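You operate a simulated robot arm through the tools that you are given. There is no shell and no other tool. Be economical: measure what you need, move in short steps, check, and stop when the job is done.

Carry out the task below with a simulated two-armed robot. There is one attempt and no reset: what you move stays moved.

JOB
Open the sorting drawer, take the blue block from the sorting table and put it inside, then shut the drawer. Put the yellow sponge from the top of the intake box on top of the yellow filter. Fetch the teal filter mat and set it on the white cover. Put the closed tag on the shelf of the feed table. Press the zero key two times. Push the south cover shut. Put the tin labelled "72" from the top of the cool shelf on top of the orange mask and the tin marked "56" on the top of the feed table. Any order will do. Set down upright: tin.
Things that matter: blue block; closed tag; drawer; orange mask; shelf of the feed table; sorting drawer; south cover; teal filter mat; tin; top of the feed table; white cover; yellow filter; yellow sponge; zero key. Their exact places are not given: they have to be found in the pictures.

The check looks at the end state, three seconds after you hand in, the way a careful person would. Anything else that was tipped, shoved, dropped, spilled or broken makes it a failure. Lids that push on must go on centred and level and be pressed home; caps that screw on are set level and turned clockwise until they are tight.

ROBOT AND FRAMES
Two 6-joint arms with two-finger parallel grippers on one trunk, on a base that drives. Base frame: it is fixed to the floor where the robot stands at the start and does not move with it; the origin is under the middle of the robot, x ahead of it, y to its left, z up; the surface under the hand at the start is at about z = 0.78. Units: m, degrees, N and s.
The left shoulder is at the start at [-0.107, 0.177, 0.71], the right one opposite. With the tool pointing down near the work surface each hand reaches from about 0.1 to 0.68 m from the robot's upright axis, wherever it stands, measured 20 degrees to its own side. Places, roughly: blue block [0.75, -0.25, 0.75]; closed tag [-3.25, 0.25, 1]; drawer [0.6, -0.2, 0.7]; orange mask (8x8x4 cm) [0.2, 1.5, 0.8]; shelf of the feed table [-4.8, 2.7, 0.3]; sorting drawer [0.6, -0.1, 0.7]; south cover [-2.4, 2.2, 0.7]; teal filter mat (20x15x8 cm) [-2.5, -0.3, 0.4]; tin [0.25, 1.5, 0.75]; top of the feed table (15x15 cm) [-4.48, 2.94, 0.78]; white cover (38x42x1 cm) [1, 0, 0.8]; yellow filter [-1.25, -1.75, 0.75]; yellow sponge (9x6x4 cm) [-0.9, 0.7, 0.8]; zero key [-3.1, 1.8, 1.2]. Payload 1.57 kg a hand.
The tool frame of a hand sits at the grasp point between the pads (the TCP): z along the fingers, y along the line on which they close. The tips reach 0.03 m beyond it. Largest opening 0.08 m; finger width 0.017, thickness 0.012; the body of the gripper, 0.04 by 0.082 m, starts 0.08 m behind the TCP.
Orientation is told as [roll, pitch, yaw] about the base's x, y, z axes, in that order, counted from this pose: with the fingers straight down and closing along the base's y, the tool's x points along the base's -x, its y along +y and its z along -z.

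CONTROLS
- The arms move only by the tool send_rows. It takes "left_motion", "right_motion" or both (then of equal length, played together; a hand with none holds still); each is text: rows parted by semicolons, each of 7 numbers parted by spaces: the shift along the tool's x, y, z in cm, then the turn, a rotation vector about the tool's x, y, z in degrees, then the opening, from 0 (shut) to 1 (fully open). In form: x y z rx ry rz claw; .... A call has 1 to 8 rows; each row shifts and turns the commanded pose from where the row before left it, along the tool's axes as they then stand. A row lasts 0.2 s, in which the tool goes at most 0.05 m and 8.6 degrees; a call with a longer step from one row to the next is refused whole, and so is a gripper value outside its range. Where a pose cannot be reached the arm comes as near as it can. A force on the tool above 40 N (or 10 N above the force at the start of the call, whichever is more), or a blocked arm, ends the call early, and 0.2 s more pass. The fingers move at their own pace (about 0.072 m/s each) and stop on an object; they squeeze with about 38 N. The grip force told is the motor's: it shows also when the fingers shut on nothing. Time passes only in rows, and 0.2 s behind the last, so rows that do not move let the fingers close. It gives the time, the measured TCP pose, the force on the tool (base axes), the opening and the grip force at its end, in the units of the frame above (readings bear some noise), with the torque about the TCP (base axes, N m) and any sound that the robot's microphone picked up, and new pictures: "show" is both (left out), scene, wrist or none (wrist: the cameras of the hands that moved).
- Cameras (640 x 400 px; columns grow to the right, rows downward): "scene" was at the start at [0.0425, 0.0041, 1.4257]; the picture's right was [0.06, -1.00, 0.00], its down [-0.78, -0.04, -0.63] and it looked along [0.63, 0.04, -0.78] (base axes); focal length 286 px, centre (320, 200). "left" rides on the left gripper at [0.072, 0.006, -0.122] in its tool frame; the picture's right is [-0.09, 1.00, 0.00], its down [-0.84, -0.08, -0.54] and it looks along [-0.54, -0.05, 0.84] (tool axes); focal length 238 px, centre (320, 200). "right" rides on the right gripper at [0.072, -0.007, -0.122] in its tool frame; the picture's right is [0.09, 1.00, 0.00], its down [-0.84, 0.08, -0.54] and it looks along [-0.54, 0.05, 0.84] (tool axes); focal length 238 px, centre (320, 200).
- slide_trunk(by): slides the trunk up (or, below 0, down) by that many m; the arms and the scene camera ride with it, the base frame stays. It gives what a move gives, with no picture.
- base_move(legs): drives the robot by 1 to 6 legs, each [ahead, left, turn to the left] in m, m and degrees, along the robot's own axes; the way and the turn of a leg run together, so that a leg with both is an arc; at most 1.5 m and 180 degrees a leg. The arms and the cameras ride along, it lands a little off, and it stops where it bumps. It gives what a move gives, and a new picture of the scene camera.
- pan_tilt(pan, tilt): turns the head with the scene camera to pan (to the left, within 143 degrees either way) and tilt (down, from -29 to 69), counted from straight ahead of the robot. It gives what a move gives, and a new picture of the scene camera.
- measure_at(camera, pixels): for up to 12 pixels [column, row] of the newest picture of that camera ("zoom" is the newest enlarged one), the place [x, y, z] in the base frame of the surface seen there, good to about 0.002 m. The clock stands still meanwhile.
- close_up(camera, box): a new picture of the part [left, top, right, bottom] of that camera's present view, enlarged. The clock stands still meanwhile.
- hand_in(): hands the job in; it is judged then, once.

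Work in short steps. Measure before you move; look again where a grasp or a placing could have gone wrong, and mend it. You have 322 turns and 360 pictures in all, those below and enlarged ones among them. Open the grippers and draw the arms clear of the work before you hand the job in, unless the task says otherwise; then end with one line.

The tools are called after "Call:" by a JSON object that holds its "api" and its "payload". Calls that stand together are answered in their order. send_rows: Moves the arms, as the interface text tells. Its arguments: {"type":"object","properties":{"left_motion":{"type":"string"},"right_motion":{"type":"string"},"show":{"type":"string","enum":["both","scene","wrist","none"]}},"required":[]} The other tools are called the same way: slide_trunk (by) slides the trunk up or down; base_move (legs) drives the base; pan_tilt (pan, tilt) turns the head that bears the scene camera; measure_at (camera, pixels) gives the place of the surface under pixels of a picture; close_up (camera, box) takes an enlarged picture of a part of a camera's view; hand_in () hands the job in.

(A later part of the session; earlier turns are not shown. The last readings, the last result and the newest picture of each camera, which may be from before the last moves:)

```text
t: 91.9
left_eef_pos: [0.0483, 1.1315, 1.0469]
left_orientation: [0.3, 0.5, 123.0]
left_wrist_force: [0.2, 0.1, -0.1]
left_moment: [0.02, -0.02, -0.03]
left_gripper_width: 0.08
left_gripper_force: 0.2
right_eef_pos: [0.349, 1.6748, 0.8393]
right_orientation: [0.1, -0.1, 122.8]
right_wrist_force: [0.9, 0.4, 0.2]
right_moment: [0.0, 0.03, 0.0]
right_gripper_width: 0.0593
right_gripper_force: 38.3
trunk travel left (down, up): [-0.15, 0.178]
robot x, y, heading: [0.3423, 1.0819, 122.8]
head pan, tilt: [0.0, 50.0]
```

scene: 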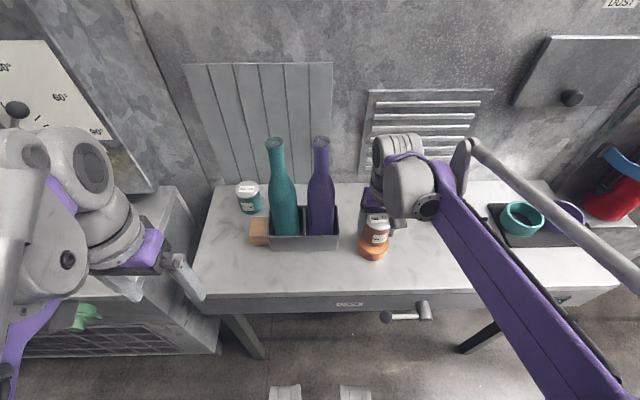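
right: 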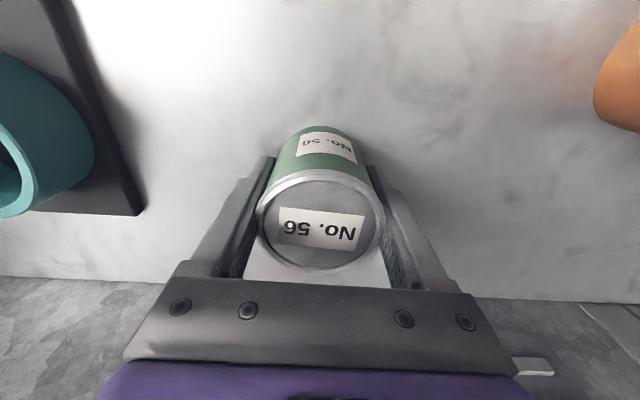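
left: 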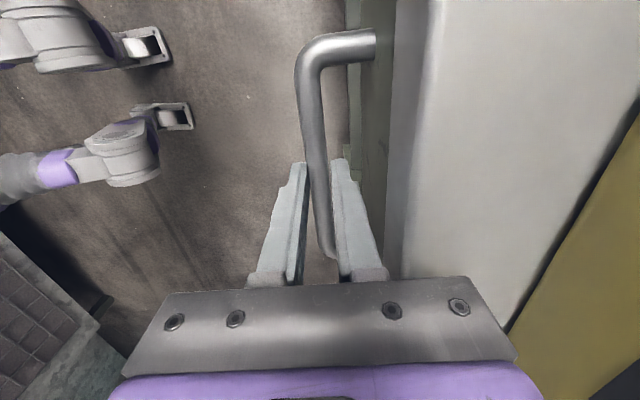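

Tin 56 is gripped. I lift it, draw back and back the base away.

Call:
{"api": "send_rows", "payload": {"right_motion": "0 0 -4 0 0 0 0.5; 0 0 -4 0 0 0 0.5; 0 0 -4 0 0 0 0.5; 0 0 -4 0 0 0 0.5; 4 0 -2 0 0 0 0.5; 4 0 -2 0 0 0 0.5; 4 0 0 0 0 0 0.5; 4 0 0 0 0 0 0.5", "show": "none"}}

Call:
{"api": "base_move", "payload": {"legs": [[-0.4, 0, 0], [0, 0, 40]]}}

```text
t: 93.7
left_eef_pos: [0.0482, 1.1311, 1.0476]
left_orientation: [0.1, 0.6, 122.9]
left_wrist_force: [-0.3, 0.1, -1.3]
left_moment: [0.04, -0.03, 0.01]
left_gripper_width: 0.08
left_gripper_force: 0.0
right_eef_pos: [0.4339, 1.5404, 1.0404]
right_orientation: [0.0, 0.0, 122.9]
right_wrist_force: [0.3, -0.3, -2.7]
right_moment: [0.02, -0.03, 0.02]
right_gripper_width: 0.0591
right_gripper_force: 38.7
trunk travel left (down, up): [-0.15, 0.178]
robot x, y, heading: [0.3457, 1.0747, 123.1]
head pan, tilt: [0.0, 50.0]
```

```text
t: 98.0
left_eef_pos: [0.297, 0.5991, 1.047]
left_orientation: [0.2, 0.4, 162.8]
left_wrist_force: [-0.2, -0.6, -0.6]
left_moment: [0.0, 0.05, 0.0]
left_gripper_width: 0.0799
left_gripper_force: 0.0
right_eef_pos: [0.3313, 1.1617, 1.04]
right_orientation: [-0.1, 0.0, 162.7]
right_wrist_force: [-0.4, 0.0, -2.6]
right_moment: [0.04, -0.04, 0.02]
right_gripper_width: 0.0592
right_gripper_force: 38.1
trunk travel left (down, up): [-0.15, 0.178]
robot x, y, heading: [0.5566, 0.7478, 162.7]
head pan, tilt: [0.0, 50.0]
```

scene: 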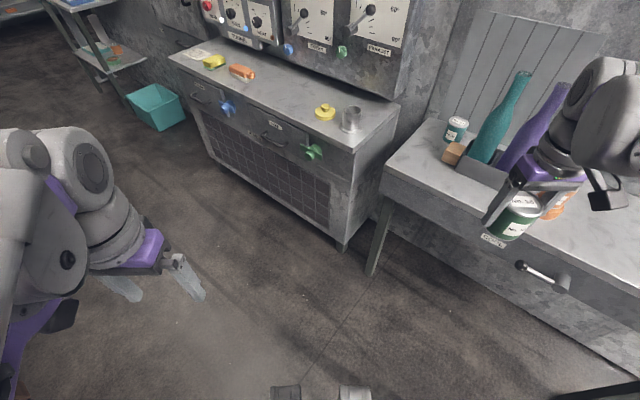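

The yellow sponge is near (213,62) on the intake box. I zoom and measure.

Call:
{"api": "close_up", "payload": {"camera": "scene", "box": [160, 30, 320, 130]}}

Call:
{"api": "measure_at", "payload": {"camera": "scene", "pixels": [[213, 61], [205, 64], [223, 60], [215, 80], [180, 60], [350, 140], [227, 107], [165, 100], [240, 10]]}}

```text
4.00 times, centred on (240, 80) of scene
```

zoom: 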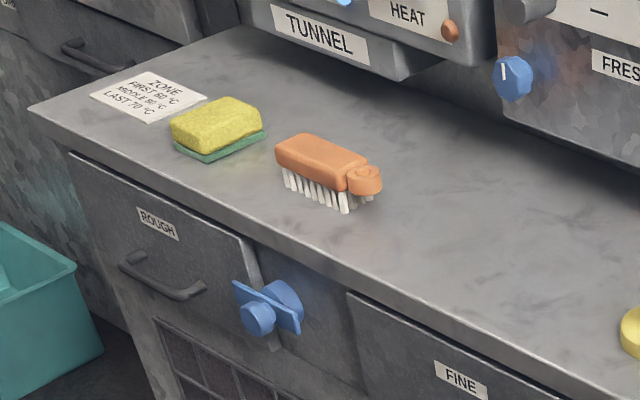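

```text
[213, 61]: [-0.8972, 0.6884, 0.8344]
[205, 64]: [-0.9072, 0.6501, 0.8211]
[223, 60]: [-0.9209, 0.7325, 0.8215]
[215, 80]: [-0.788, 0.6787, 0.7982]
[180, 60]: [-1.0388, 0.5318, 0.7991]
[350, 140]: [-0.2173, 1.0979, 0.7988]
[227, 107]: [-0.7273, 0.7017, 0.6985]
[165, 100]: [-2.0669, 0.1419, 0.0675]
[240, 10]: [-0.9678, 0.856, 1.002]
```

Sponge centre is about (-0.90,0.69), top z 0.834. I turn square to the intake box, slide left and approach.

Call:
{"api": "base_move", "payload": {"legs": [[0, 0, -39.7], [0, 1.07, 0], [0.13, 0, 0]]}}

```text
t: 110.4
left_eef_pos: [-0.7102, 0.3384, 1.0466]
left_orientation: [0.3, 0.6, 122.4]
left_wrist_force: [0.4, -0.1, 0.0]
left_moment: [0.02, -0.03, -0.01]
left_gripper_width: 0.0802
left_gripper_force: 0.0
right_eef_pos: [-0.3211, 0.7442, 1.0393]
right_orientation: [0.0, 0.0, 122.4]
right_wrist_force: [-0.3, 0.4, -1.6]
right_moment: [-0.02, 0.01, -0.02]
right_gripper_width: 0.0592
right_gripper_force: 38.3
trunk travel left (down, up): [-0.15, 0.178]
robot x, y, heading: [-0.4145, 0.2803, 122.2]
head pan, tilt: [0.0, 50.0]
```

scene: 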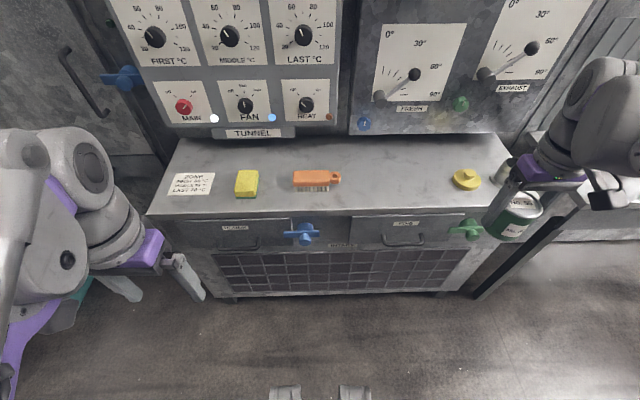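

I measure the sponge's outline.

Call:
{"api": "close_up", "payload": {"camera": "scene", "box": [215, 155, 285, 205]}}

Call:
{"api": "measure_at", "payload": {"camera": "zoom", "pixels": [[215, 135], [365, 140], [195, 290], [360, 295], [285, 210], [285, 150], [280, 290]]}}

```text
8.00 times, centred on (250, 180) of scene
```

zoom: 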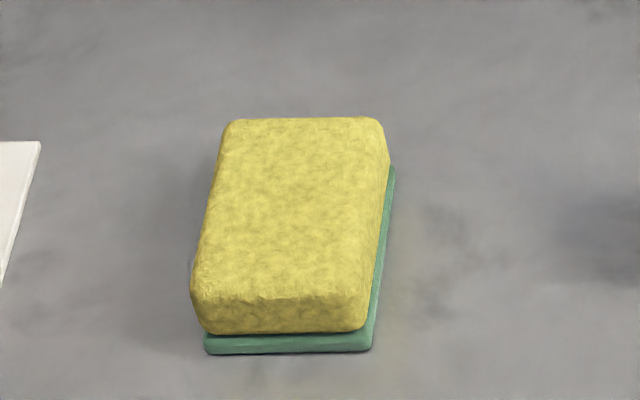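

```text
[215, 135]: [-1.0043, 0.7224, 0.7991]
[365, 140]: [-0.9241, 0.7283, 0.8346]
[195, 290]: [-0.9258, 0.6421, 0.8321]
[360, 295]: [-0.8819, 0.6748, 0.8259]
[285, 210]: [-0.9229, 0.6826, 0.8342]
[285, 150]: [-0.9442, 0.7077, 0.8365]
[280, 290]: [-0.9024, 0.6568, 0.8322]
```

Sponge centre is about (-0.925,0.685). I go 0.1 m closer and bring the left hand above it.

Call:
{"api": "base_move", "payload": {"legs": [[0.1, 0, 0]]}}

Call:
{"api": "send_rows", "payload": {"left_motion": "-4.4 0 0 0 0 -4 1; -4.4 0 0 0 0 0 1; -4.4 0 0 0 0 0 1; -4.4 0 0 0 0 0 1; -4.4 0 0 0 0 0 1; -4.4 0 0 0 0 0 1; -4.4 0 2 0 0 0 1; 0 0 4 0 0 0 1", "show": "wrist"}}

```text
t: 111.6
left_eef_pos: [-0.7637, 0.4214, 1.0466]
left_orientation: [0.2, 0.6, 122.4]
left_wrist_force: [-0.3, 0.9, 0.3]
left_moment: [-0.09, 0.02, -0.02]
left_gripper_width: 0.08
left_gripper_force: 0.1
right_eef_pos: [-0.3728, 0.8283, 1.0393]
right_orientation: [0.0, 0.1, 122.3]
right_wrist_force: [-0.2, 0.6, -2.0]
right_moment: [0.03, -0.01, 0.03]
right_gripper_width: 0.0588
right_gripper_force: 38.4
trunk travel left (down, up): [-0.15, 0.178]
robot x, y, heading: [-0.4681, 0.364, 122.1]
head pan, tilt: [0.0, 50.0]
```

scene: 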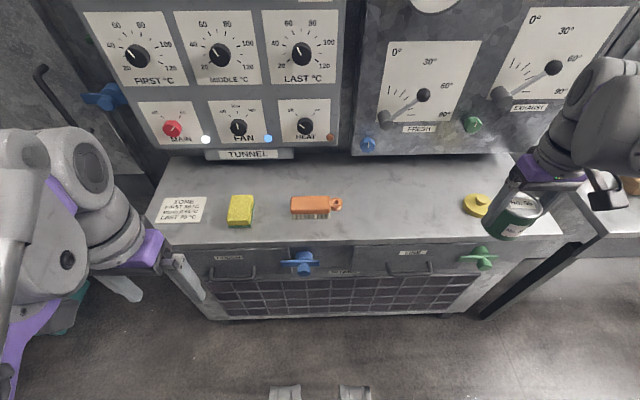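

```text
t: 113.4
left_eef_pos: [-0.9429, 0.6688, 0.9861]
left_orientation: [0.1, 0.5, 126.4]
left_wrist_force: [0.0, 0.0, 0.1]
left_moment: [-0.03, 0.05, 0.02]
left_gripper_width: 0.0797
left_gripper_force: 0.1
right_eef_pos: [-0.3727, 0.8268, 1.0394]
right_orientation: [-0.1, 0.1, 122.2]
right_wrist_force: [-0.5, 0.2, -1.7]
right_moment: [0.01, -0.03, -0.01]
right_gripper_width: 0.0588
right_gripper_force: 38.3
trunk travel left (down, up): [-0.15, 0.178]
robot x, y, heading: [-0.4678, 0.3652, 122.4]
head pan, tilt: [0.0, 50.0]
```

left: 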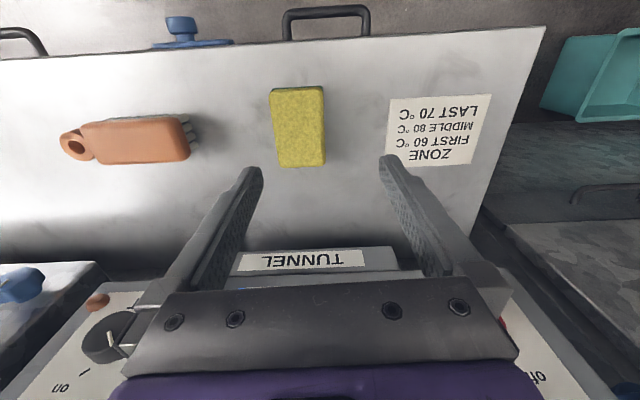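

I measure the sponge from the wrist camera.

Call:
{"api": "measure_at", "payload": {"camera": "left", "pixels": [[275, 95], [320, 90], [280, 160], [324, 158], [299, 125]]}}

```text
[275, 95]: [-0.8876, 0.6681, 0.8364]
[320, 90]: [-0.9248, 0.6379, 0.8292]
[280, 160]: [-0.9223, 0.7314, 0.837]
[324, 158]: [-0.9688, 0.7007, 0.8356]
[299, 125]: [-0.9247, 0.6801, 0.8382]
```

Centre confirmed at (-0.926,0.685). I shift 2.3 cm right, descend to z 0.833, and close.

Call:
{"api": "send_rows", "payload": {"left_motion": "-0.2 -2.3 2 0 0 3 1; 0 0 4 0 0 0 1; 0 0 4 0 0 0 1; 0 0 3 0 0 0 1; 0 0 2.3 0 0 0 1; 0 0 0 0 0 0 0.6; 0 0 0 0 0 0 0.4; 0 0 0 0 0 0 0.4", "show": "wrist"}}

```text
t: 115.2
left_eef_pos: [-0.9245, 0.6843, 0.8312]
left_orientation: [0.2, 0.5, 123.4]
left_wrist_force: [0.2, 1.3, -0.4]
left_moment: [0.0, -0.01, -0.03]
left_gripper_width: 0.0589
left_gripper_force: 37.2
right_eef_pos: [-0.3732, 0.8273, 1.0396]
right_orientation: [0.0, 0.0, 122.3]
right_wrist_force: [-0.1, -0.6, -2.5]
right_moment: [0.03, -0.02, -0.02]
right_gripper_width: 0.0589
right_gripper_force: 37.7
trunk travel left (down, up): [-0.15, 0.178]
robot x, y, heading: [-0.4694, 0.3652, 122.4]
head pan, tilt: [0.0, 50.0]
```

left: 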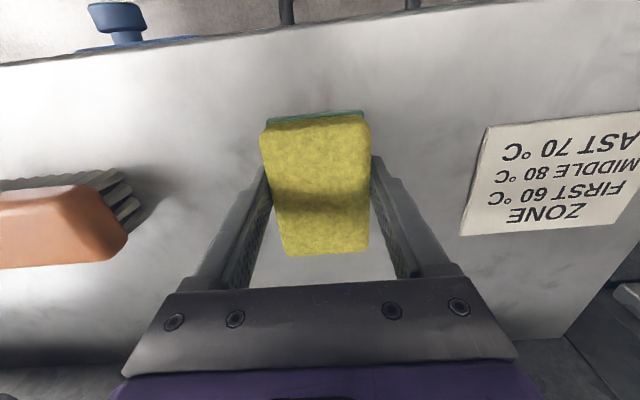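

Sponge gripped (0.059 m). I lift, draw back, then back away and look for the yellow filter.

Call:
{"api": "send_rows", "payload": {"left_motion": "0 0 -4 0 0 0 0.4; 0 0 -4 0 0 0 0.4; 2 0 -4 0 0 0 0.4; 4 0 -2 0 0 0 0.4; 4 0 -2 0 0 0 0.4; 4 0 -2 0 0 0 0.4; 4 0 -2 0 0 0 0.4; 4 0 0 0 0 0 0.4", "show": "none"}}

Call:
{"api": "base_move", "payload": {"legs": [[-0.3, 0, 0], [0, 0, 120]]}}

```text
t: 117.0
left_eef_pos: [-0.8045, 0.5012, 1.0351]
left_orientation: [0.2, 0.6, 123.3]
left_wrist_force: [0.0, 0.3, -1.2]
left_moment: [-0.02, -0.01, -0.01]
left_gripper_width: 0.0589
left_gripper_force: 38.0
right_eef_pos: [-0.3725, 0.8267, 1.0405]
right_orientation: [0.0, -0.2, 122.2]
right_wrist_force: [0.3, -0.4, -2.5]
right_moment: [0.01, 0.01, 0.04]
right_gripper_width: 0.0588
right_gripper_force: 38.4
trunk travel left (down, up): [-0.15, 0.178]
robot x, y, heading: [-0.4685, 0.3666, 122.2]
head pan, tilt: [0.0, 50.0]
```

```text
t: 124.0
left_eef_pos: [-0.2584, -0.2455, 1.0346]
left_orientation: [0.2, 0.5, -116.5]
left_wrist_force: [-0.5, 0.6, -0.3]
left_moment: [-0.01, 0.01, -0.01]
left_gripper_width: 0.0586
left_gripper_force: 37.7
right_eef_pos: [-0.7574, -0.0337, 1.0403]
right_orientation: [0.0, 0.1, -117.6]
right_wrist_force: [0.0, -0.1, -1.4]
right_moment: [0.02, 0.04, -0.01]
right_gripper_width: 0.0589
right_gripper_force: 37.8
trunk travel left (down, up): [-0.15, 0.178]
robot x, y, heading: [-0.3101, 0.111, -117.4]
head pan, tilt: [0.0, 50.0]
```

scene: 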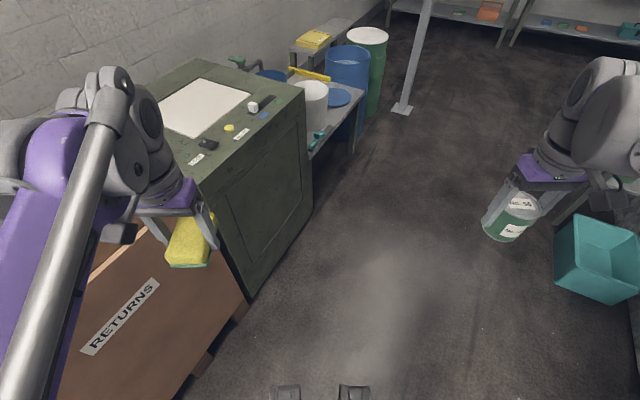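

A yellow slab lies on a far table near (313,38), and there's another yellow piece near (310,73). I zoom and measure.

Call:
{"api": "close_up", "payload": {"camera": "scene", "box": [220, 10, 420, 140]}}

Call:
{"api": "measure_at", "payload": {"camera": "scene", "pixels": [[313, 39], [310, 73], [230, 128], [245, 104], [340, 97], [310, 150], [312, 85], [368, 36], [310, 190], [406, 107], [295, 55], [345, 20]]}}

```text
3.08 times, centred on (320, 75) of scene
```

zoom: 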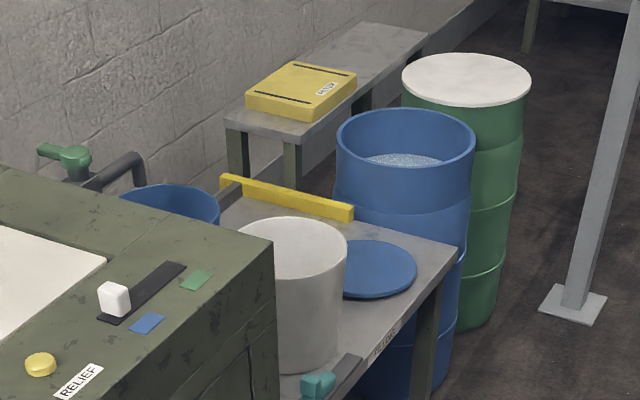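

```text
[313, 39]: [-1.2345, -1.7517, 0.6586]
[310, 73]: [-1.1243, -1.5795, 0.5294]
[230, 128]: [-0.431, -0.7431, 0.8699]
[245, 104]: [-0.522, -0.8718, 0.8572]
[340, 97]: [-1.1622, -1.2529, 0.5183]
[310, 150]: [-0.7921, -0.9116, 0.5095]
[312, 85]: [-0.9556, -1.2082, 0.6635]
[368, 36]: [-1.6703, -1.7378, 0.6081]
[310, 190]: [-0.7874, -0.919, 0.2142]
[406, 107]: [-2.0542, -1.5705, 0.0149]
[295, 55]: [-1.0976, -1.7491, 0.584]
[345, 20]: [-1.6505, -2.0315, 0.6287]
```

The filter is the yellow slab at (-1.23,-1.75,0.66), on a bench by the wall with barrels in front. I measure the barrels, bench and filling table to find a stand.

Call:
{"api": "measure_at", "payload": {"camera": "zoom", "pixels": [[340, 130], [472, 140], [400, 112], [405, 172], [405, 88], [530, 80], [466, 55], [255, 100], [345, 80], [310, 68], [440, 245], [325, 115]]}}

Call:
{"api": "measure_at", "payload": {"camera": "zoom", "pixels": [[250, 112], [300, 120], [350, 30], [425, 35], [235, 190], [350, 212], [290, 145], [300, 290], [450, 330], [500, 300], [395, 265], [185, 205]]}}

```text
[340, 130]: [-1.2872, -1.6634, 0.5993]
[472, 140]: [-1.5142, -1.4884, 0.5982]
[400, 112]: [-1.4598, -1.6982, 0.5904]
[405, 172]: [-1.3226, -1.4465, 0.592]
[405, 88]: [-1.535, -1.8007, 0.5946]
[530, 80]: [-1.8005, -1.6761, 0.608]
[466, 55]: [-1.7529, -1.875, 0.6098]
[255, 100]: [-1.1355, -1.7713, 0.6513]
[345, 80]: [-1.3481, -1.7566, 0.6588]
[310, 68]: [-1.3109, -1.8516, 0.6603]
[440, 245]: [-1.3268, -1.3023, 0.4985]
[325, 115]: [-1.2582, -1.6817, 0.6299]
```

```text
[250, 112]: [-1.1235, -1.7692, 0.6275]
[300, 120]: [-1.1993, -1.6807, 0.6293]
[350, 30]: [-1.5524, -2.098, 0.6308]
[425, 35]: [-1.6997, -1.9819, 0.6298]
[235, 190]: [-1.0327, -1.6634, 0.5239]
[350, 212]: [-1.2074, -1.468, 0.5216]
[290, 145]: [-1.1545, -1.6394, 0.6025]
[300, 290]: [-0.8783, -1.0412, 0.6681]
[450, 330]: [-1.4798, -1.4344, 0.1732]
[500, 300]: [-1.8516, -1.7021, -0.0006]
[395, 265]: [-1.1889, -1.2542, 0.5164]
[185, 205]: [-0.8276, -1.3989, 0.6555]
```

The filter is centred near room coordinates behind two barrels, reachable over them. I turn to face that wall and slide right along the aisle.

Call:
{"api": "base_move", "payload": {"legs": [[0, 0, 60], [0, -1.2, 0], [0, -0.6, 0]]}}

Call:
{"api": "pan_tilt", "payload": {"pan": 0, "tilt": 45}}

```text
t: 142.8
left_eef_pos: [-1.4945, -0.9858, 1.0352]
left_orientation: [0.2, 0.5, -56.5]
left_wrist_force: [0.2, 1.0, 0.2]
left_moment: [0.02, 0.0, -0.01]
left_gripper_width: 0.0589
left_gripper_force: 37.9
right_eef_pos: [-1.9271, -1.3111, 1.0398]
right_orientation: [0.0, 0.0, -57.6]
right_wrist_force: [-0.1, -0.9, -2.2]
right_moment: [0.02, 0.03, -0.04]
right_gripper_width: 0.059
right_gripper_force: 37.8
trunk travel left (down, up): [-0.15, 0.178]
robot x, y, heading: [-1.8347, -0.8539, -57.5]
head pan, tilt: [0.0, 50.0]
```

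scene: 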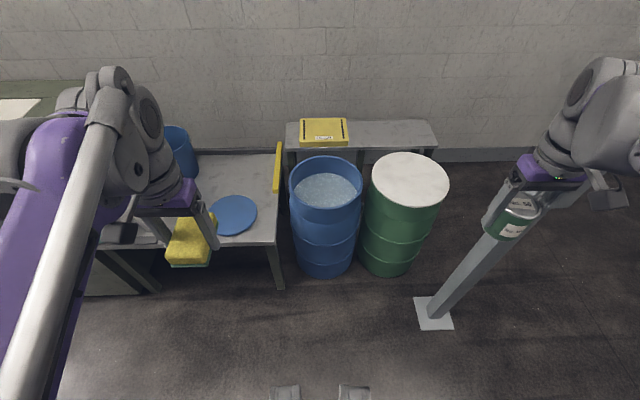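

```text
t: 143.5
left_eef_pos: [-1.496, -0.9854, 1.0348]
left_orientation: [0.2, 0.5, -56.4]
left_wrist_force: [-0.4, -1.0, 0.2]
left_moment: [0.0, -0.01, 0.02]
left_gripper_width: 0.0588
left_gripper_force: 38.3
right_eef_pos: [-1.9273, -1.3107, 1.0403]
right_orientation: [0.0, -0.1, -57.6]
right_wrist_force: [0.3, -0.5, -2.4]
right_moment: [0.06, 0.01, 0.01]
right_gripper_width: 0.059
right_gripper_force: 38.0
trunk travel left (down, up): [-0.15, 0.178]
robot x, y, heading: [-1.8333, -0.8487, -57.7]
head pan, tilt: [0.0, 45.0]
```

scene: 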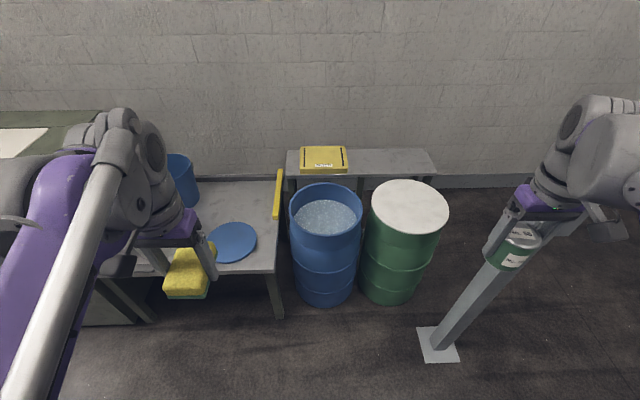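

The pillar is 0.57 m to the right and 0.5 m ahead. The right arm clears it. I drive 0.30 m ahead and check, then the rest.

Call:
{"api": "base_move", "payload": {"legs": [[0.3, 0, 0], [0.15, 0, 0]]}}

```text
t: 146.6
left_eef_pos: [-1.2724, -1.3359, 1.0345]
left_orientation: [0.0, 0.4, -56.5]
left_wrist_force: [0.5, -0.3, -0.3]
left_moment: [0.01, 0.02, 0.01]
left_gripper_width: 0.0588
left_gripper_force: 37.9
right_eef_pos: [-1.7022, -1.6627, 1.0398]
right_orientation: [0.0, 0.1, -57.5]
right_wrist_force: [-0.4, 0.8, -1.9]
right_moment: [0.0, -0.01, 0.0]
right_gripper_width: 0.0588
right_gripper_force: 37.8
trunk travel left (down, up): [-0.15, 0.178]
robot x, y, heading: [-1.6063, -1.2033, -57.6]
head pan, tilt: [0.0, 45.0]
stopped in leg 2: the robot was blocked; the commanded pose is now the measured one
```

scene: 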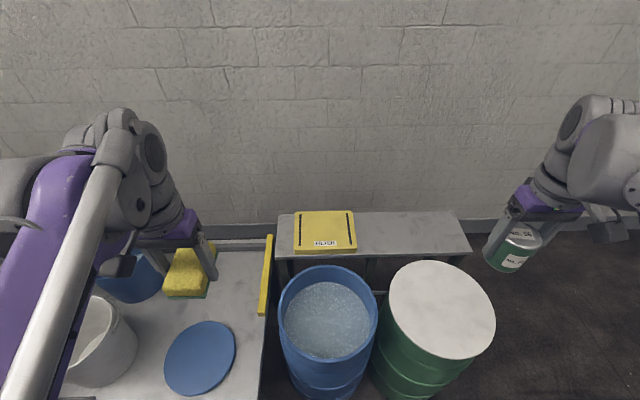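

It bumped lightly. I back off 1 cm and check that the barrels have not moved, and measure the filter.

Call:
{"api": "base_move", "payload": {"legs": [[-0.01, 0, 0]]}}

Call:
{"api": "measure_at", "payload": {"camera": "scene", "pixels": [[280, 315], [376, 315], [328, 268], [390, 310], [494, 310], [440, 264], [297, 214], [352, 213], [296, 249], [356, 246], [325, 228], [262, 300]]}}

Call:
{"api": "close_up", "payload": {"camera": "scene", "box": [260, 190, 400, 280]}}

```text
t: 147.4
left_eef_pos: [-1.2788, -1.3293, 1.0348]
left_orientation: [0.3, 0.6, -56.5]
left_wrist_force: [-0.2, 0.0, -0.4]
left_moment: [-0.02, -0.03, 0.02]
left_gripper_width: 0.0587
left_gripper_force: 37.9
right_eef_pos: [-1.7086, -1.6552, 1.0392]
right_orientation: [0.1, -0.1, -57.5]
right_wrist_force: [-0.5, 0.5, -2.2]
right_moment: [0.02, 0.0, -0.01]
right_gripper_width: 0.0586
right_gripper_force: 37.8
trunk travel left (down, up): [-0.15, 0.178]
robot x, y, heading: [-1.6136, -1.192, -57.5]
head pan, tilt: [0.0, 45.0]
```

scene: 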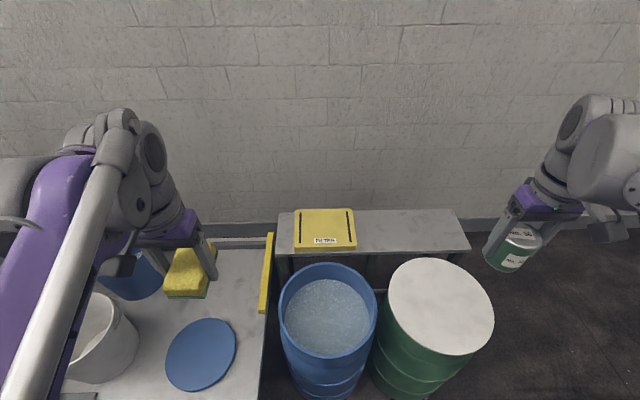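

```text
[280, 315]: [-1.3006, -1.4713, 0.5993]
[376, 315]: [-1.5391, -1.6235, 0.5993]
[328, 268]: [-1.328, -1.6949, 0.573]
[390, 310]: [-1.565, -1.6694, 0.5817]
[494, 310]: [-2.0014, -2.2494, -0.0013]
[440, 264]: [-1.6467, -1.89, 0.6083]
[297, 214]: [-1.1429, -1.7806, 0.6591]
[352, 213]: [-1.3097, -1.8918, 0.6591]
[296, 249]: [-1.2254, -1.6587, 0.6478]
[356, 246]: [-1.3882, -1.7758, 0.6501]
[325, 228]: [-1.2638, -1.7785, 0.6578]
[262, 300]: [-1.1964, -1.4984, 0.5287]
```

```text
4.44 times, centred on (330, 235) of scene
```

zoom: 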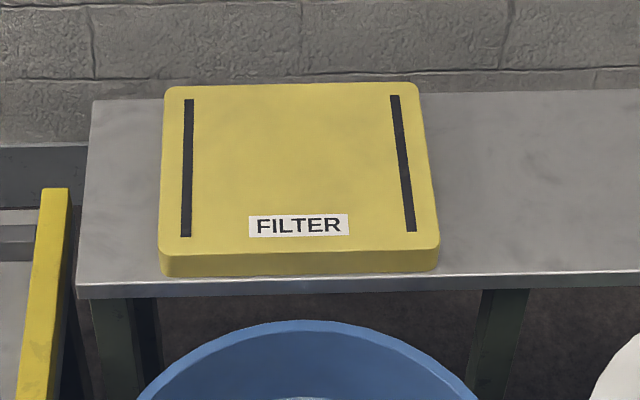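

Filter centre is (-1.267,-1.777), top z 0.659, about 0.68 m away. I shift right a little, raise the trunk, and then carry the sponge lower and forward in steps.

Call:
{"api": "base_move", "payload": {"legs": [[0, -0.06, 0]]}}

Call:
{"api": "send_rows", "payload": {"left_motion": "0 -3.5 3.4 0 0 0 0.4; 0 -3.5 3.4 0 0 0 0.4; 0 -3.5 3.4 0 0 0 0.4; 0 -3.5 3.4 0 0 0 0.4; 0 -3.6 3.4 0 0 0 0.4; -3 0 3 0 0 0 0.4; -4 0 0 0 0 0 0.4; -4 0 0 0 0 0 0.4", "show": "scene"}}

```text
t: 148.6
left_eef_pos: [-1.3283, -1.3596, 1.0349]
left_orientation: [0.2, 0.5, -56.5]
left_wrist_force: [0.0, -0.9, 0.1]
left_moment: [0.0, -0.03, 0.01]
left_gripper_width: 0.0588
left_gripper_force: 38.1
right_eef_pos: [-1.7585, -1.6869, 1.039]
right_orientation: [0.1, 0.0, -57.6]
right_wrist_force: [-0.6, -0.8, -3.3]
right_moment: [-0.02, 0.0, -0.01]
right_gripper_width: 0.0589
right_gripper_force: 37.9
trunk travel left (down, up): [-0.15, 0.178]
robot x, y, heading: [-1.6652, -1.2256, -57.6]
head pan, tilt: [0.0, 45.0]
```

scene: 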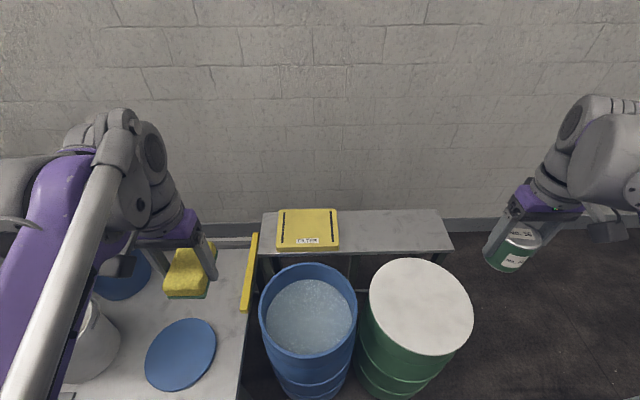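

```text
t: 150.4
left_eef_pos: [-1.4146, -1.5486, 0.8331]
left_orientation: [0.2, 0.7, -56.6]
left_wrist_force: [0.1, -0.6, 0.1]
left_moment: [-0.01, 0.01, -0.01]
left_gripper_width: 0.0588
left_gripper_force: 37.8
right_eef_pos: [-1.7574, -1.6878, 1.0389]
right_orientation: [0.0, 0.1, -57.5]
right_wrist_force: [-0.2, -0.8, -1.4]
right_moment: [0.02, 0.02, 0.03]
right_gripper_width: 0.059
right_gripper_force: 37.8
trunk travel left (down, up): [-0.15, 0.178]
robot x, y, heading: [-1.6601, -1.2267, -57.5]
head pan, tilt: [0.0, 45.0]
```

scene: 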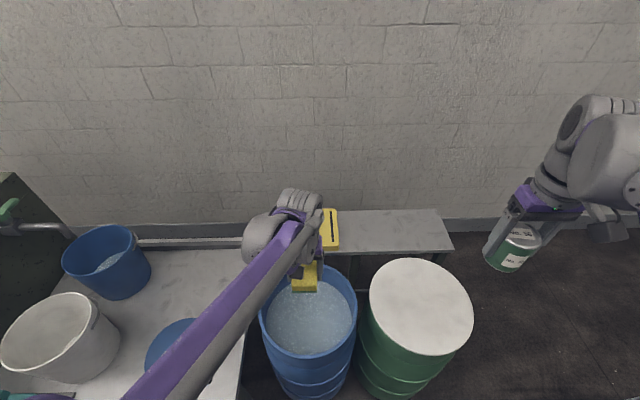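

Remaining 25.7 cm straight ahead. I continue forward while lowering to about 0.77.

Call:
{"api": "send_rows", "payload": {"left_motion": "-4.2 0 1 0 0 0 0.4; -4.2 0 1 0 0 0 0.4; -4.2 0 1 0 0 0 0.4; -4.2 0 1 0 0 0 0.4; -4.2 0 1 0 0 0 0.4; -4.2 0 1 0 0 0 0.4; 0 0 0 0 0 0 0.4", "show": "both"}}

```text
t: 152.0
left_eef_pos: [-1.2754, -1.7527, 0.7695]
left_orientation: [0.1, 0.5, -56.5]
left_wrist_force: [-0.4, 0.1, 0.1]
left_moment: [0.02, -0.01, 0.01]
left_gripper_width: 0.0587
left_gripper_force: 37.9
left hand out of reach, approached as far as the arm can: row 6
right_eef_pos: [-1.7589, -1.6861, 1.0412]
right_orientation: [0.0, -0.1, -57.5]
right_wrist_force: [-0.3, -0.1, -3.0]
right_moment: [0.01, -0.01, -0.01]
right_gripper_width: 0.0585
right_gripper_force: 37.9
trunk travel left (down, up): [-0.15, 0.178]
robot x, y, heading: [-1.6621, -1.2222, -57.8]
head pan, tilt: [0.0, 45.0]
```

scene: 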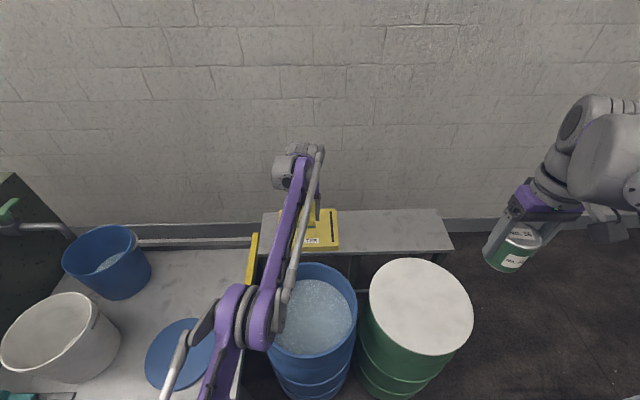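
left: 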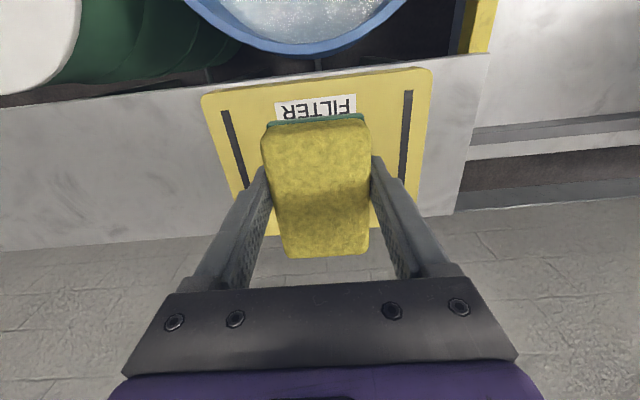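

Within 1 cm of target. I lower 7 cm with a final 0.8 cm ahead.

Call:
{"api": "send_rows", "payload": {"left_motion": "0 0 3 0 0 0 0.4; -0.4 0 2 0 0 0 0.4; -0.4 0 2 0 0 0 0.4; 0 0 0.5 0 0 0 0.4; 0 0 0 0 0 0 0.4", "show": "wrist"}}

```text
t: 153.2
left_eef_pos: [-1.2721, -1.7587, 0.6949]
left_orientation: [0.1, 0.5, -56.5]
left_wrist_force: [0.7, 0.6, 0.0]
left_moment: [0.02, 0.0, -0.01]
left_gripper_width: 0.0588
left_gripper_force: 38.0
right_eef_pos: [-1.7601, -1.6866, 1.0402]
right_orientation: [-0.1, 0.0, -57.5]
right_wrist_force: [0.3, 0.4, -1.7]
right_moment: [0.02, 0.01, -0.01]
right_gripper_width: 0.0587
right_gripper_force: 38.0
trunk travel left (down, up): [-0.15, 0.178]
robot x, y, heading: [-1.6637, -1.2266, -57.7]
head pan, tilt: [0.0, 45.0]
```

left: 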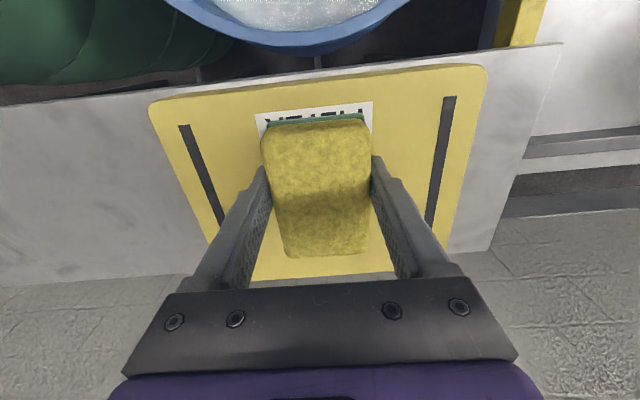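

Centred. I lower 2 mm, open and lift.

Call:
{"api": "send_rows", "payload": {"left_motion": "0 0 0.2 0 0 0 0.4; 0 0 0 0 0 0 0.4; 0 0 0 0 0 0 0.9; 0 0 0 0 0 0 1; 0 0 0 0 0 0 1; 0 0 -3 0 0 0 1; 1 0 -4 0 0 0 1; 2 0 -4 0 0 0 1", "show": "wrist"}}

```text
t: 155.0
left_eef_pos: [-1.2889, -1.7352, 0.8028]
left_orientation: [0.1, 0.5, -56.5]
left_wrist_force: [-0.2, 0.2, 0.2]
left_moment: [0.01, 0.0, 0.01]
left_gripper_width: 0.08
left_gripper_force: 0.1
right_eef_pos: [-1.7588, -1.6862, 1.0393]
right_orientation: [0.0, 0.0, -57.6]
right_wrist_force: [0.2, -0.2, -1.9]
right_moment: [-0.03, -0.03, 0.0]
right_gripper_width: 0.0586
right_gripper_force: 38.2
trunk travel left (down, up): [-0.15, 0.178]
robot x, y, heading: [-1.6649, -1.2263, -57.5]
head pan, tilt: [0.0, 45.0]
```

left: 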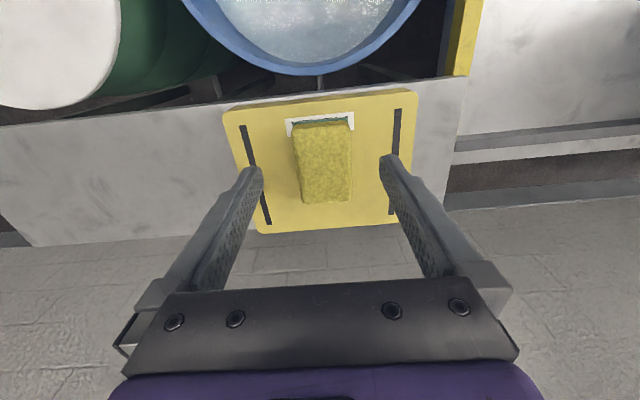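

The sponge lies on the filter. I retract the left arm, back away and turn toward the rack where the tag should be.

Call:
{"api": "send_rows", "payload": {"left_motion": "3 0 -3 0 0 0 1; 4 0 -2 0 0 0 1; 4 0 -2 0 0 0 1; 4 0 -2 0 0 0 1; 4 1 -2 0 0 0 1; 4 2 -2 0 0 0 1; 4 2 -2 0 0 0 1; 4 2 -2 0 0 0 1", "show": "none"}}

Call:
{"api": "base_move", "payload": {"legs": [[-0.5, 0, 0], [0, 0, -110]]}}

Call:
{"api": "pan_tilt", "payload": {"pan": 0, "tilt": 30}}

```text
t: 156.8
left_eef_pos: [-1.4015, -1.4378, 0.9762]
left_orientation: [0.1, 0.6, -56.5]
left_wrist_force: [-0.8, -1.1, 0.5]
left_moment: [-0.02, -0.01, 0.0]
left_gripper_width: 0.0802
left_gripper_force: 0.0
right_eef_pos: [-1.7593, -1.6858, 1.0392]
right_orientation: [0.0, 0.0, -57.6]
right_wrist_force: [-0.2, 0.4, -2.3]
right_moment: [-0.02, 0.0, 0.01]
right_gripper_width: 0.0588
right_gripper_force: 37.8
trunk travel left (down, up): [-0.15, 0.178]
robot x, y, heading: [-1.6667, -1.2258, -57.4]
head pan, tilt: [0.0, 45.0]
```

```text
t: 164.3
left_eef_pos: [-2.2212, -0.9796, 0.976]
left_orientation: [0.0, 0.5, -166.0]
left_wrist_force: [-0.6, -0.5, -0.3]
left_moment: [-0.05, -0.01, 0.0]
left_gripper_width: 0.0799
left_gripper_force: 0.0
right_eef_pos: [-2.3352, -0.5591, 1.0392]
right_orientation: [0.0, 0.0, -167.2]
right_wrist_force: [0.4, 0.7, -2.9]
right_moment: [0.0, -0.02, 0.0]
right_gripper_width: 0.0586
right_gripper_force: 38.2
trunk travel left (down, up): [-0.15, 0.178]
robot x, y, heading: [-1.9315, -0.8035, -167.1]
head pan, tilt: [0.0, 45.0]
```

scene: 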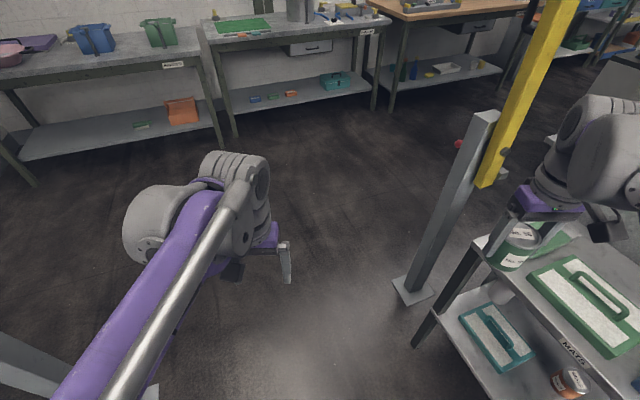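

```text
t: 165.1
left_eef_pos: [-2.2226, -0.9797, 0.9766]
left_orientation: [0.1, 0.5, -166.1]
left_wrist_force: [0.3, -0.2, 0.5]
left_moment: [0.0, -0.01, 0.01]
left_gripper_width: 0.08
left_gripper_force: 0.1
right_eef_pos: [-2.3353, -0.5588, 1.0406]
right_orientation: [0.1, 0.0, -167.0]
right_wrist_force: [-1.4, 0.1, -1.9]
right_moment: [0.0, 0.0, 0.01]
right_gripper_width: 0.0585
right_gripper_force: 37.8
trunk travel left (down, up): [-0.15, 0.178]
robot x, y, heading: [-1.9316, -0.8062, -167.0]
head pan, tilt: [0.0, 30.0]
```

scene: 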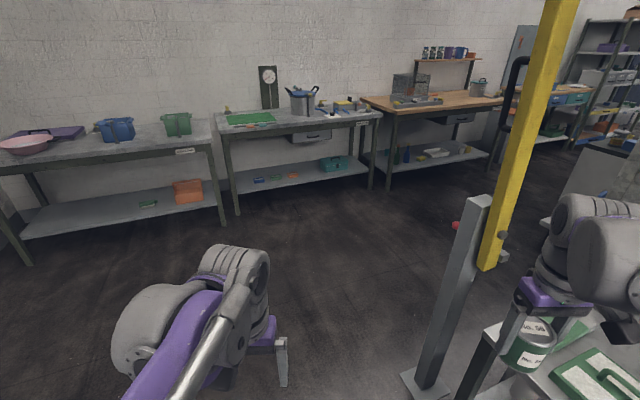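

The mats rack is right here (teal mat on its lower shelf). I look right for the closed tag around (-3.25,0.25,1).

Call:
{"api": "pan_tilt", "payload": {"pan": -45, "tilt": 30}}

Call:
{"api": "close_up", "payload": {"camera": "scene", "box": [0, 0, 640, 400]}}

```text
t: 166.2
left_eef_pos: [-2.2227, -0.9787, 0.9759]
left_orientation: [0.0, 0.5, -166.1]
left_wrist_force: [-0.6, -0.5, 1.2]
left_moment: [-0.02, -0.01, -0.02]
left_gripper_width: 0.0803
left_gripper_force: 0.1
right_eef_pos: [-2.3338, -0.5586, 1.0409]
right_orientation: [0.0, 0.0, -167.1]
right_wrist_force: [0.1, -1.1, -2.8]
right_moment: [0.0, -0.03, 0.0]
right_gripper_width: 0.0587
right_gripper_force: 37.6
trunk travel left (down, up): [-0.15, 0.178]
robot x, y, heading: [-1.9313, -0.8039, -167.2]
head pan, tilt: [-45.0, 30.0]
```

scene: 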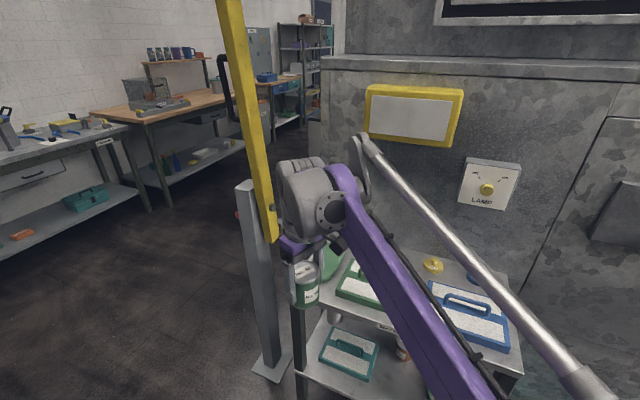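

```text
1.00 times, centred on (320, 200) of scene (not enlarged: the box is as wide or as high as the picture)
```

zoom: 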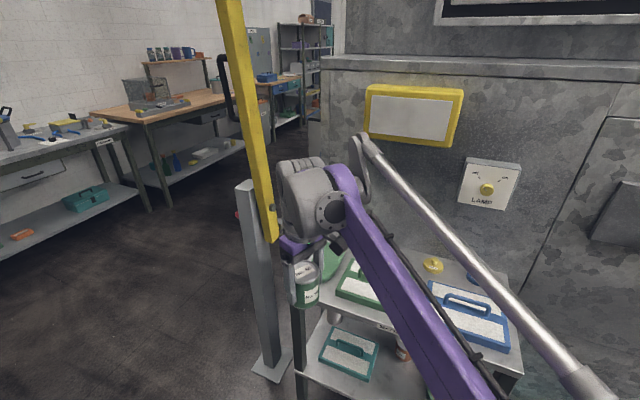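

I measure the post, rack, machine corner and tables to plan a route.

Call:
{"api": "measure_at", "payload": {"camera": "scene", "pixels": [[270, 370], [270, 235], [245, 190], [300, 380], [510, 340], [410, 115], [325, 90], [320, 150], [150, 200], [243, 60], [237, 215], [350, 345]]}}

```text
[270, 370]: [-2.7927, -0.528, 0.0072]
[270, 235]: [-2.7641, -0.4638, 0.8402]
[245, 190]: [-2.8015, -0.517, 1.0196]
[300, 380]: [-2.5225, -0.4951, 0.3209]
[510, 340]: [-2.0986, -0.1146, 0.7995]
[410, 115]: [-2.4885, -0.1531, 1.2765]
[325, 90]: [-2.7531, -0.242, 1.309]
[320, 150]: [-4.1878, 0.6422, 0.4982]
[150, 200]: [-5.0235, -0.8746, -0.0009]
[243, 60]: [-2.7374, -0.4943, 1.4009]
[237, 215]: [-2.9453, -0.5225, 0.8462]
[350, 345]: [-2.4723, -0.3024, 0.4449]
```

The tag should be on the machine's end face beyond the post. I drive past the post, then turn alongside the machine.

Call:
{"api": "base_move", "payload": {"legs": [[0, 0, 20], [1.2, 0, 0], [0, 0, -90], [0.9, 0, 0]]}}

Call:
{"api": "pan_tilt", "payload": {"pan": -50, "tilt": 25}}

```text
t: 181.6
left_eef_pos: [-3.6818, -0.4686, 0.9766]
left_orientation: [0.1, 0.4, 123.2]
left_wrist_force: [-0.4, 0.2, -1.1]
left_moment: [-0.01, 0.01, -0.02]
left_gripper_width: 0.0799
left_gripper_force: 0.1
right_eef_pos: [-3.3217, -0.2225, 1.0401]
right_orientation: [0.0, 0.1, 122.2]
right_wrist_force: [-0.1, 0.3, -2.6]
right_moment: [0.01, -0.02, 0.02]
right_gripper_width: 0.0585
right_gripper_force: 37.8
trunk travel left (down, up): [-0.15, 0.178]
robot x, y, heading: [-3.4193, -0.6849, 122.1]
head pan, tilt: [-45.0, 30.0]
```

scene: 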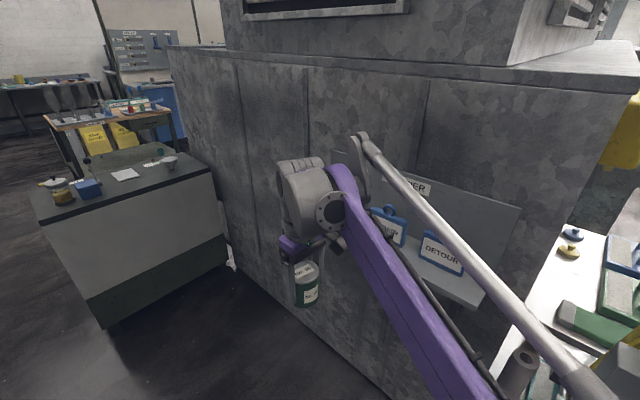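

```text
t: 182.2
left_eef_pos: [-3.6811, -0.4685, 0.976]
left_orientation: [0.0, 0.5, 123.2]
left_wrist_force: [-0.6, -0.4, -0.1]
left_moment: [0.0, 0.0, -0.01]
left_gripper_width: 0.0799
left_gripper_force: 0.1
right_eef_pos: [-3.3219, -0.2229, 1.0398]
right_orientation: [0.0, 0.0, 122.2]
right_wrist_force: [0.2, -0.4, -2.4]
right_moment: [-0.01, 0.0, 0.01]
right_gripper_width: 0.0585
right_gripper_force: 37.9
trunk travel left (down, up): [-0.15, 0.178]
robot x, y, heading: [-3.4205, -0.6841, 122.1]
head pan, tilt: [-50.0, 25.0]
```

scene: 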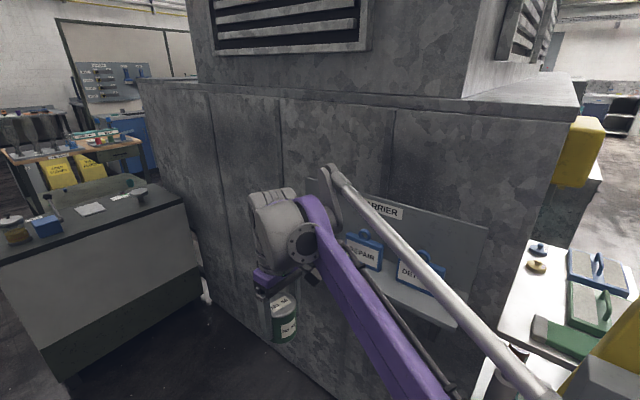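

A board with tags (REPAIR, DETOUR, probably CLOSED behind my arm) is on the end face. I turn to face it.

Call:
{"api": "measure_at", "payload": {"camera": "scene", "pixels": [[185, 205], [60, 375], [200, 260], [370, 250], [420, 270], [450, 320], [400, 290]]}}

Call:
{"api": "base_move", "payload": {"legs": [[0, 0, -89], [-0.1, 0.5, 0]]}}

Call:
{"api": "pan_tilt", "payload": {"pan": 0, "tilt": 35}}

```text
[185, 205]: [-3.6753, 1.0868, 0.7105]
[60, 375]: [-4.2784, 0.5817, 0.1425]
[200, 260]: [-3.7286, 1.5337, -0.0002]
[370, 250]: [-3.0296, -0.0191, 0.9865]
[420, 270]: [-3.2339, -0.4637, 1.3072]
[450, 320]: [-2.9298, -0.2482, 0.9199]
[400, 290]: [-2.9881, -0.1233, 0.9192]
```

```text
t: 190.9
left_eef_pos: [-3.5663, -0.0568, 0.9759]
left_orientation: [0.2, 0.5, 34.2]
left_wrist_force: [-0.9, -0.2, -0.1]
left_moment: [-0.01, -0.01, 0.0]
left_gripper_width: 0.08
left_gripper_force: 0.0
right_eef_pos: [-3.3138, -0.412, 1.0394]
right_orientation: [0.0, 0.1, 33.2]
right_wrist_force: [-1.2, 0.4, -2.8]
right_moment: [0.01, 0.0, 0.0]
right_gripper_width: 0.0583
right_gripper_force: 37.8
trunk travel left (down, up): [-0.15, 0.178]
robot x, y, heading: [-3.7758, -0.3239, 33.2]
head pan, tilt: [-50.0, 25.0]
```

scene: 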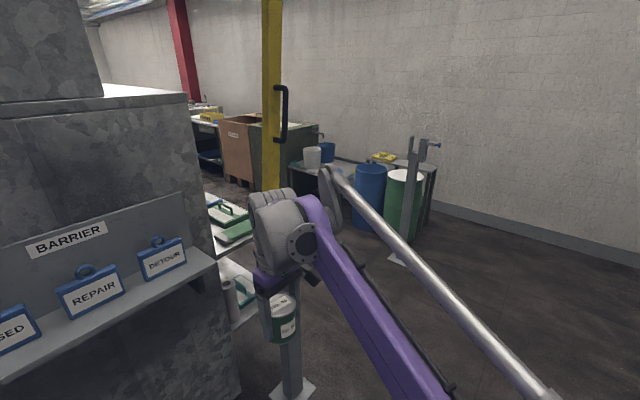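

```text
t: 192.1
left_eef_pos: [-3.5661, -0.0556, 0.9758]
left_orientation: [0.1, 0.5, 34.2]
left_wrist_force: [1.2, -0.5, 0.1]
left_moment: [0.04, 0.01, 0.03]
left_gripper_width: 0.08
left_gripper_force: 0.0
right_eef_pos: [-3.3131, -0.4126, 1.0402]
right_orientation: [0.0, 0.0, 33.3]
right_wrist_force: [0.9, 0.4, -1.8]
right_moment: [0.02, 0.0, 0.01]
right_gripper_width: 0.0586
right_gripper_force: 38.1
trunk travel left (down, up): [-0.15, 0.178]
robot x, y, heading: [-3.7772, -0.3187, 33.0]
head pan, tilt: [0.0, 35.0]
```

scene: 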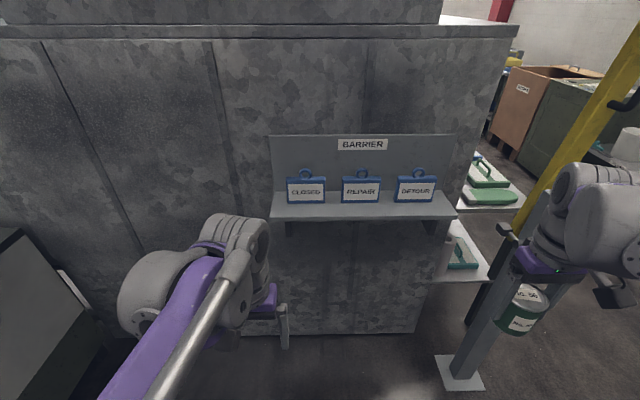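

CLOSED tag is at (305,190). I zoom and measure.

Call:
{"api": "close_up", "payload": {"camera": "scene", "box": [265, 150, 395, 230]}}

Call:
{"api": "measure_at", "payload": {"camera": "zoom", "pixels": [[105, 150], [295, 155], [110, 255], [290, 260], [200, 205], [197, 100], [200, 135], [200, 300], [210, 40], [145, 120], [200, 268], [330, 300]]}}

```text
4.92 times, centred on (330, 190) of scene
```

zoom: 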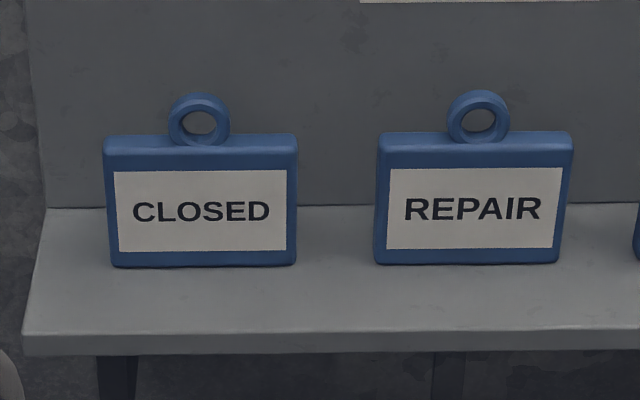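

```text
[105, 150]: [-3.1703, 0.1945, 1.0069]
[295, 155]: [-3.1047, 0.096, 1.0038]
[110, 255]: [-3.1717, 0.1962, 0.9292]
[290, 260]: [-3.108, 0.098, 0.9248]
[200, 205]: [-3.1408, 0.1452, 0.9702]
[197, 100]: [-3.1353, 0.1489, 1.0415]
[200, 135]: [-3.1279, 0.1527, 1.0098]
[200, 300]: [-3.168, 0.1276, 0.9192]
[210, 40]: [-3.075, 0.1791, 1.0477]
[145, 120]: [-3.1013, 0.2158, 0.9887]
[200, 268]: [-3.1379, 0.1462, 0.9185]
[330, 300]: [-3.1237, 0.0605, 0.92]
```

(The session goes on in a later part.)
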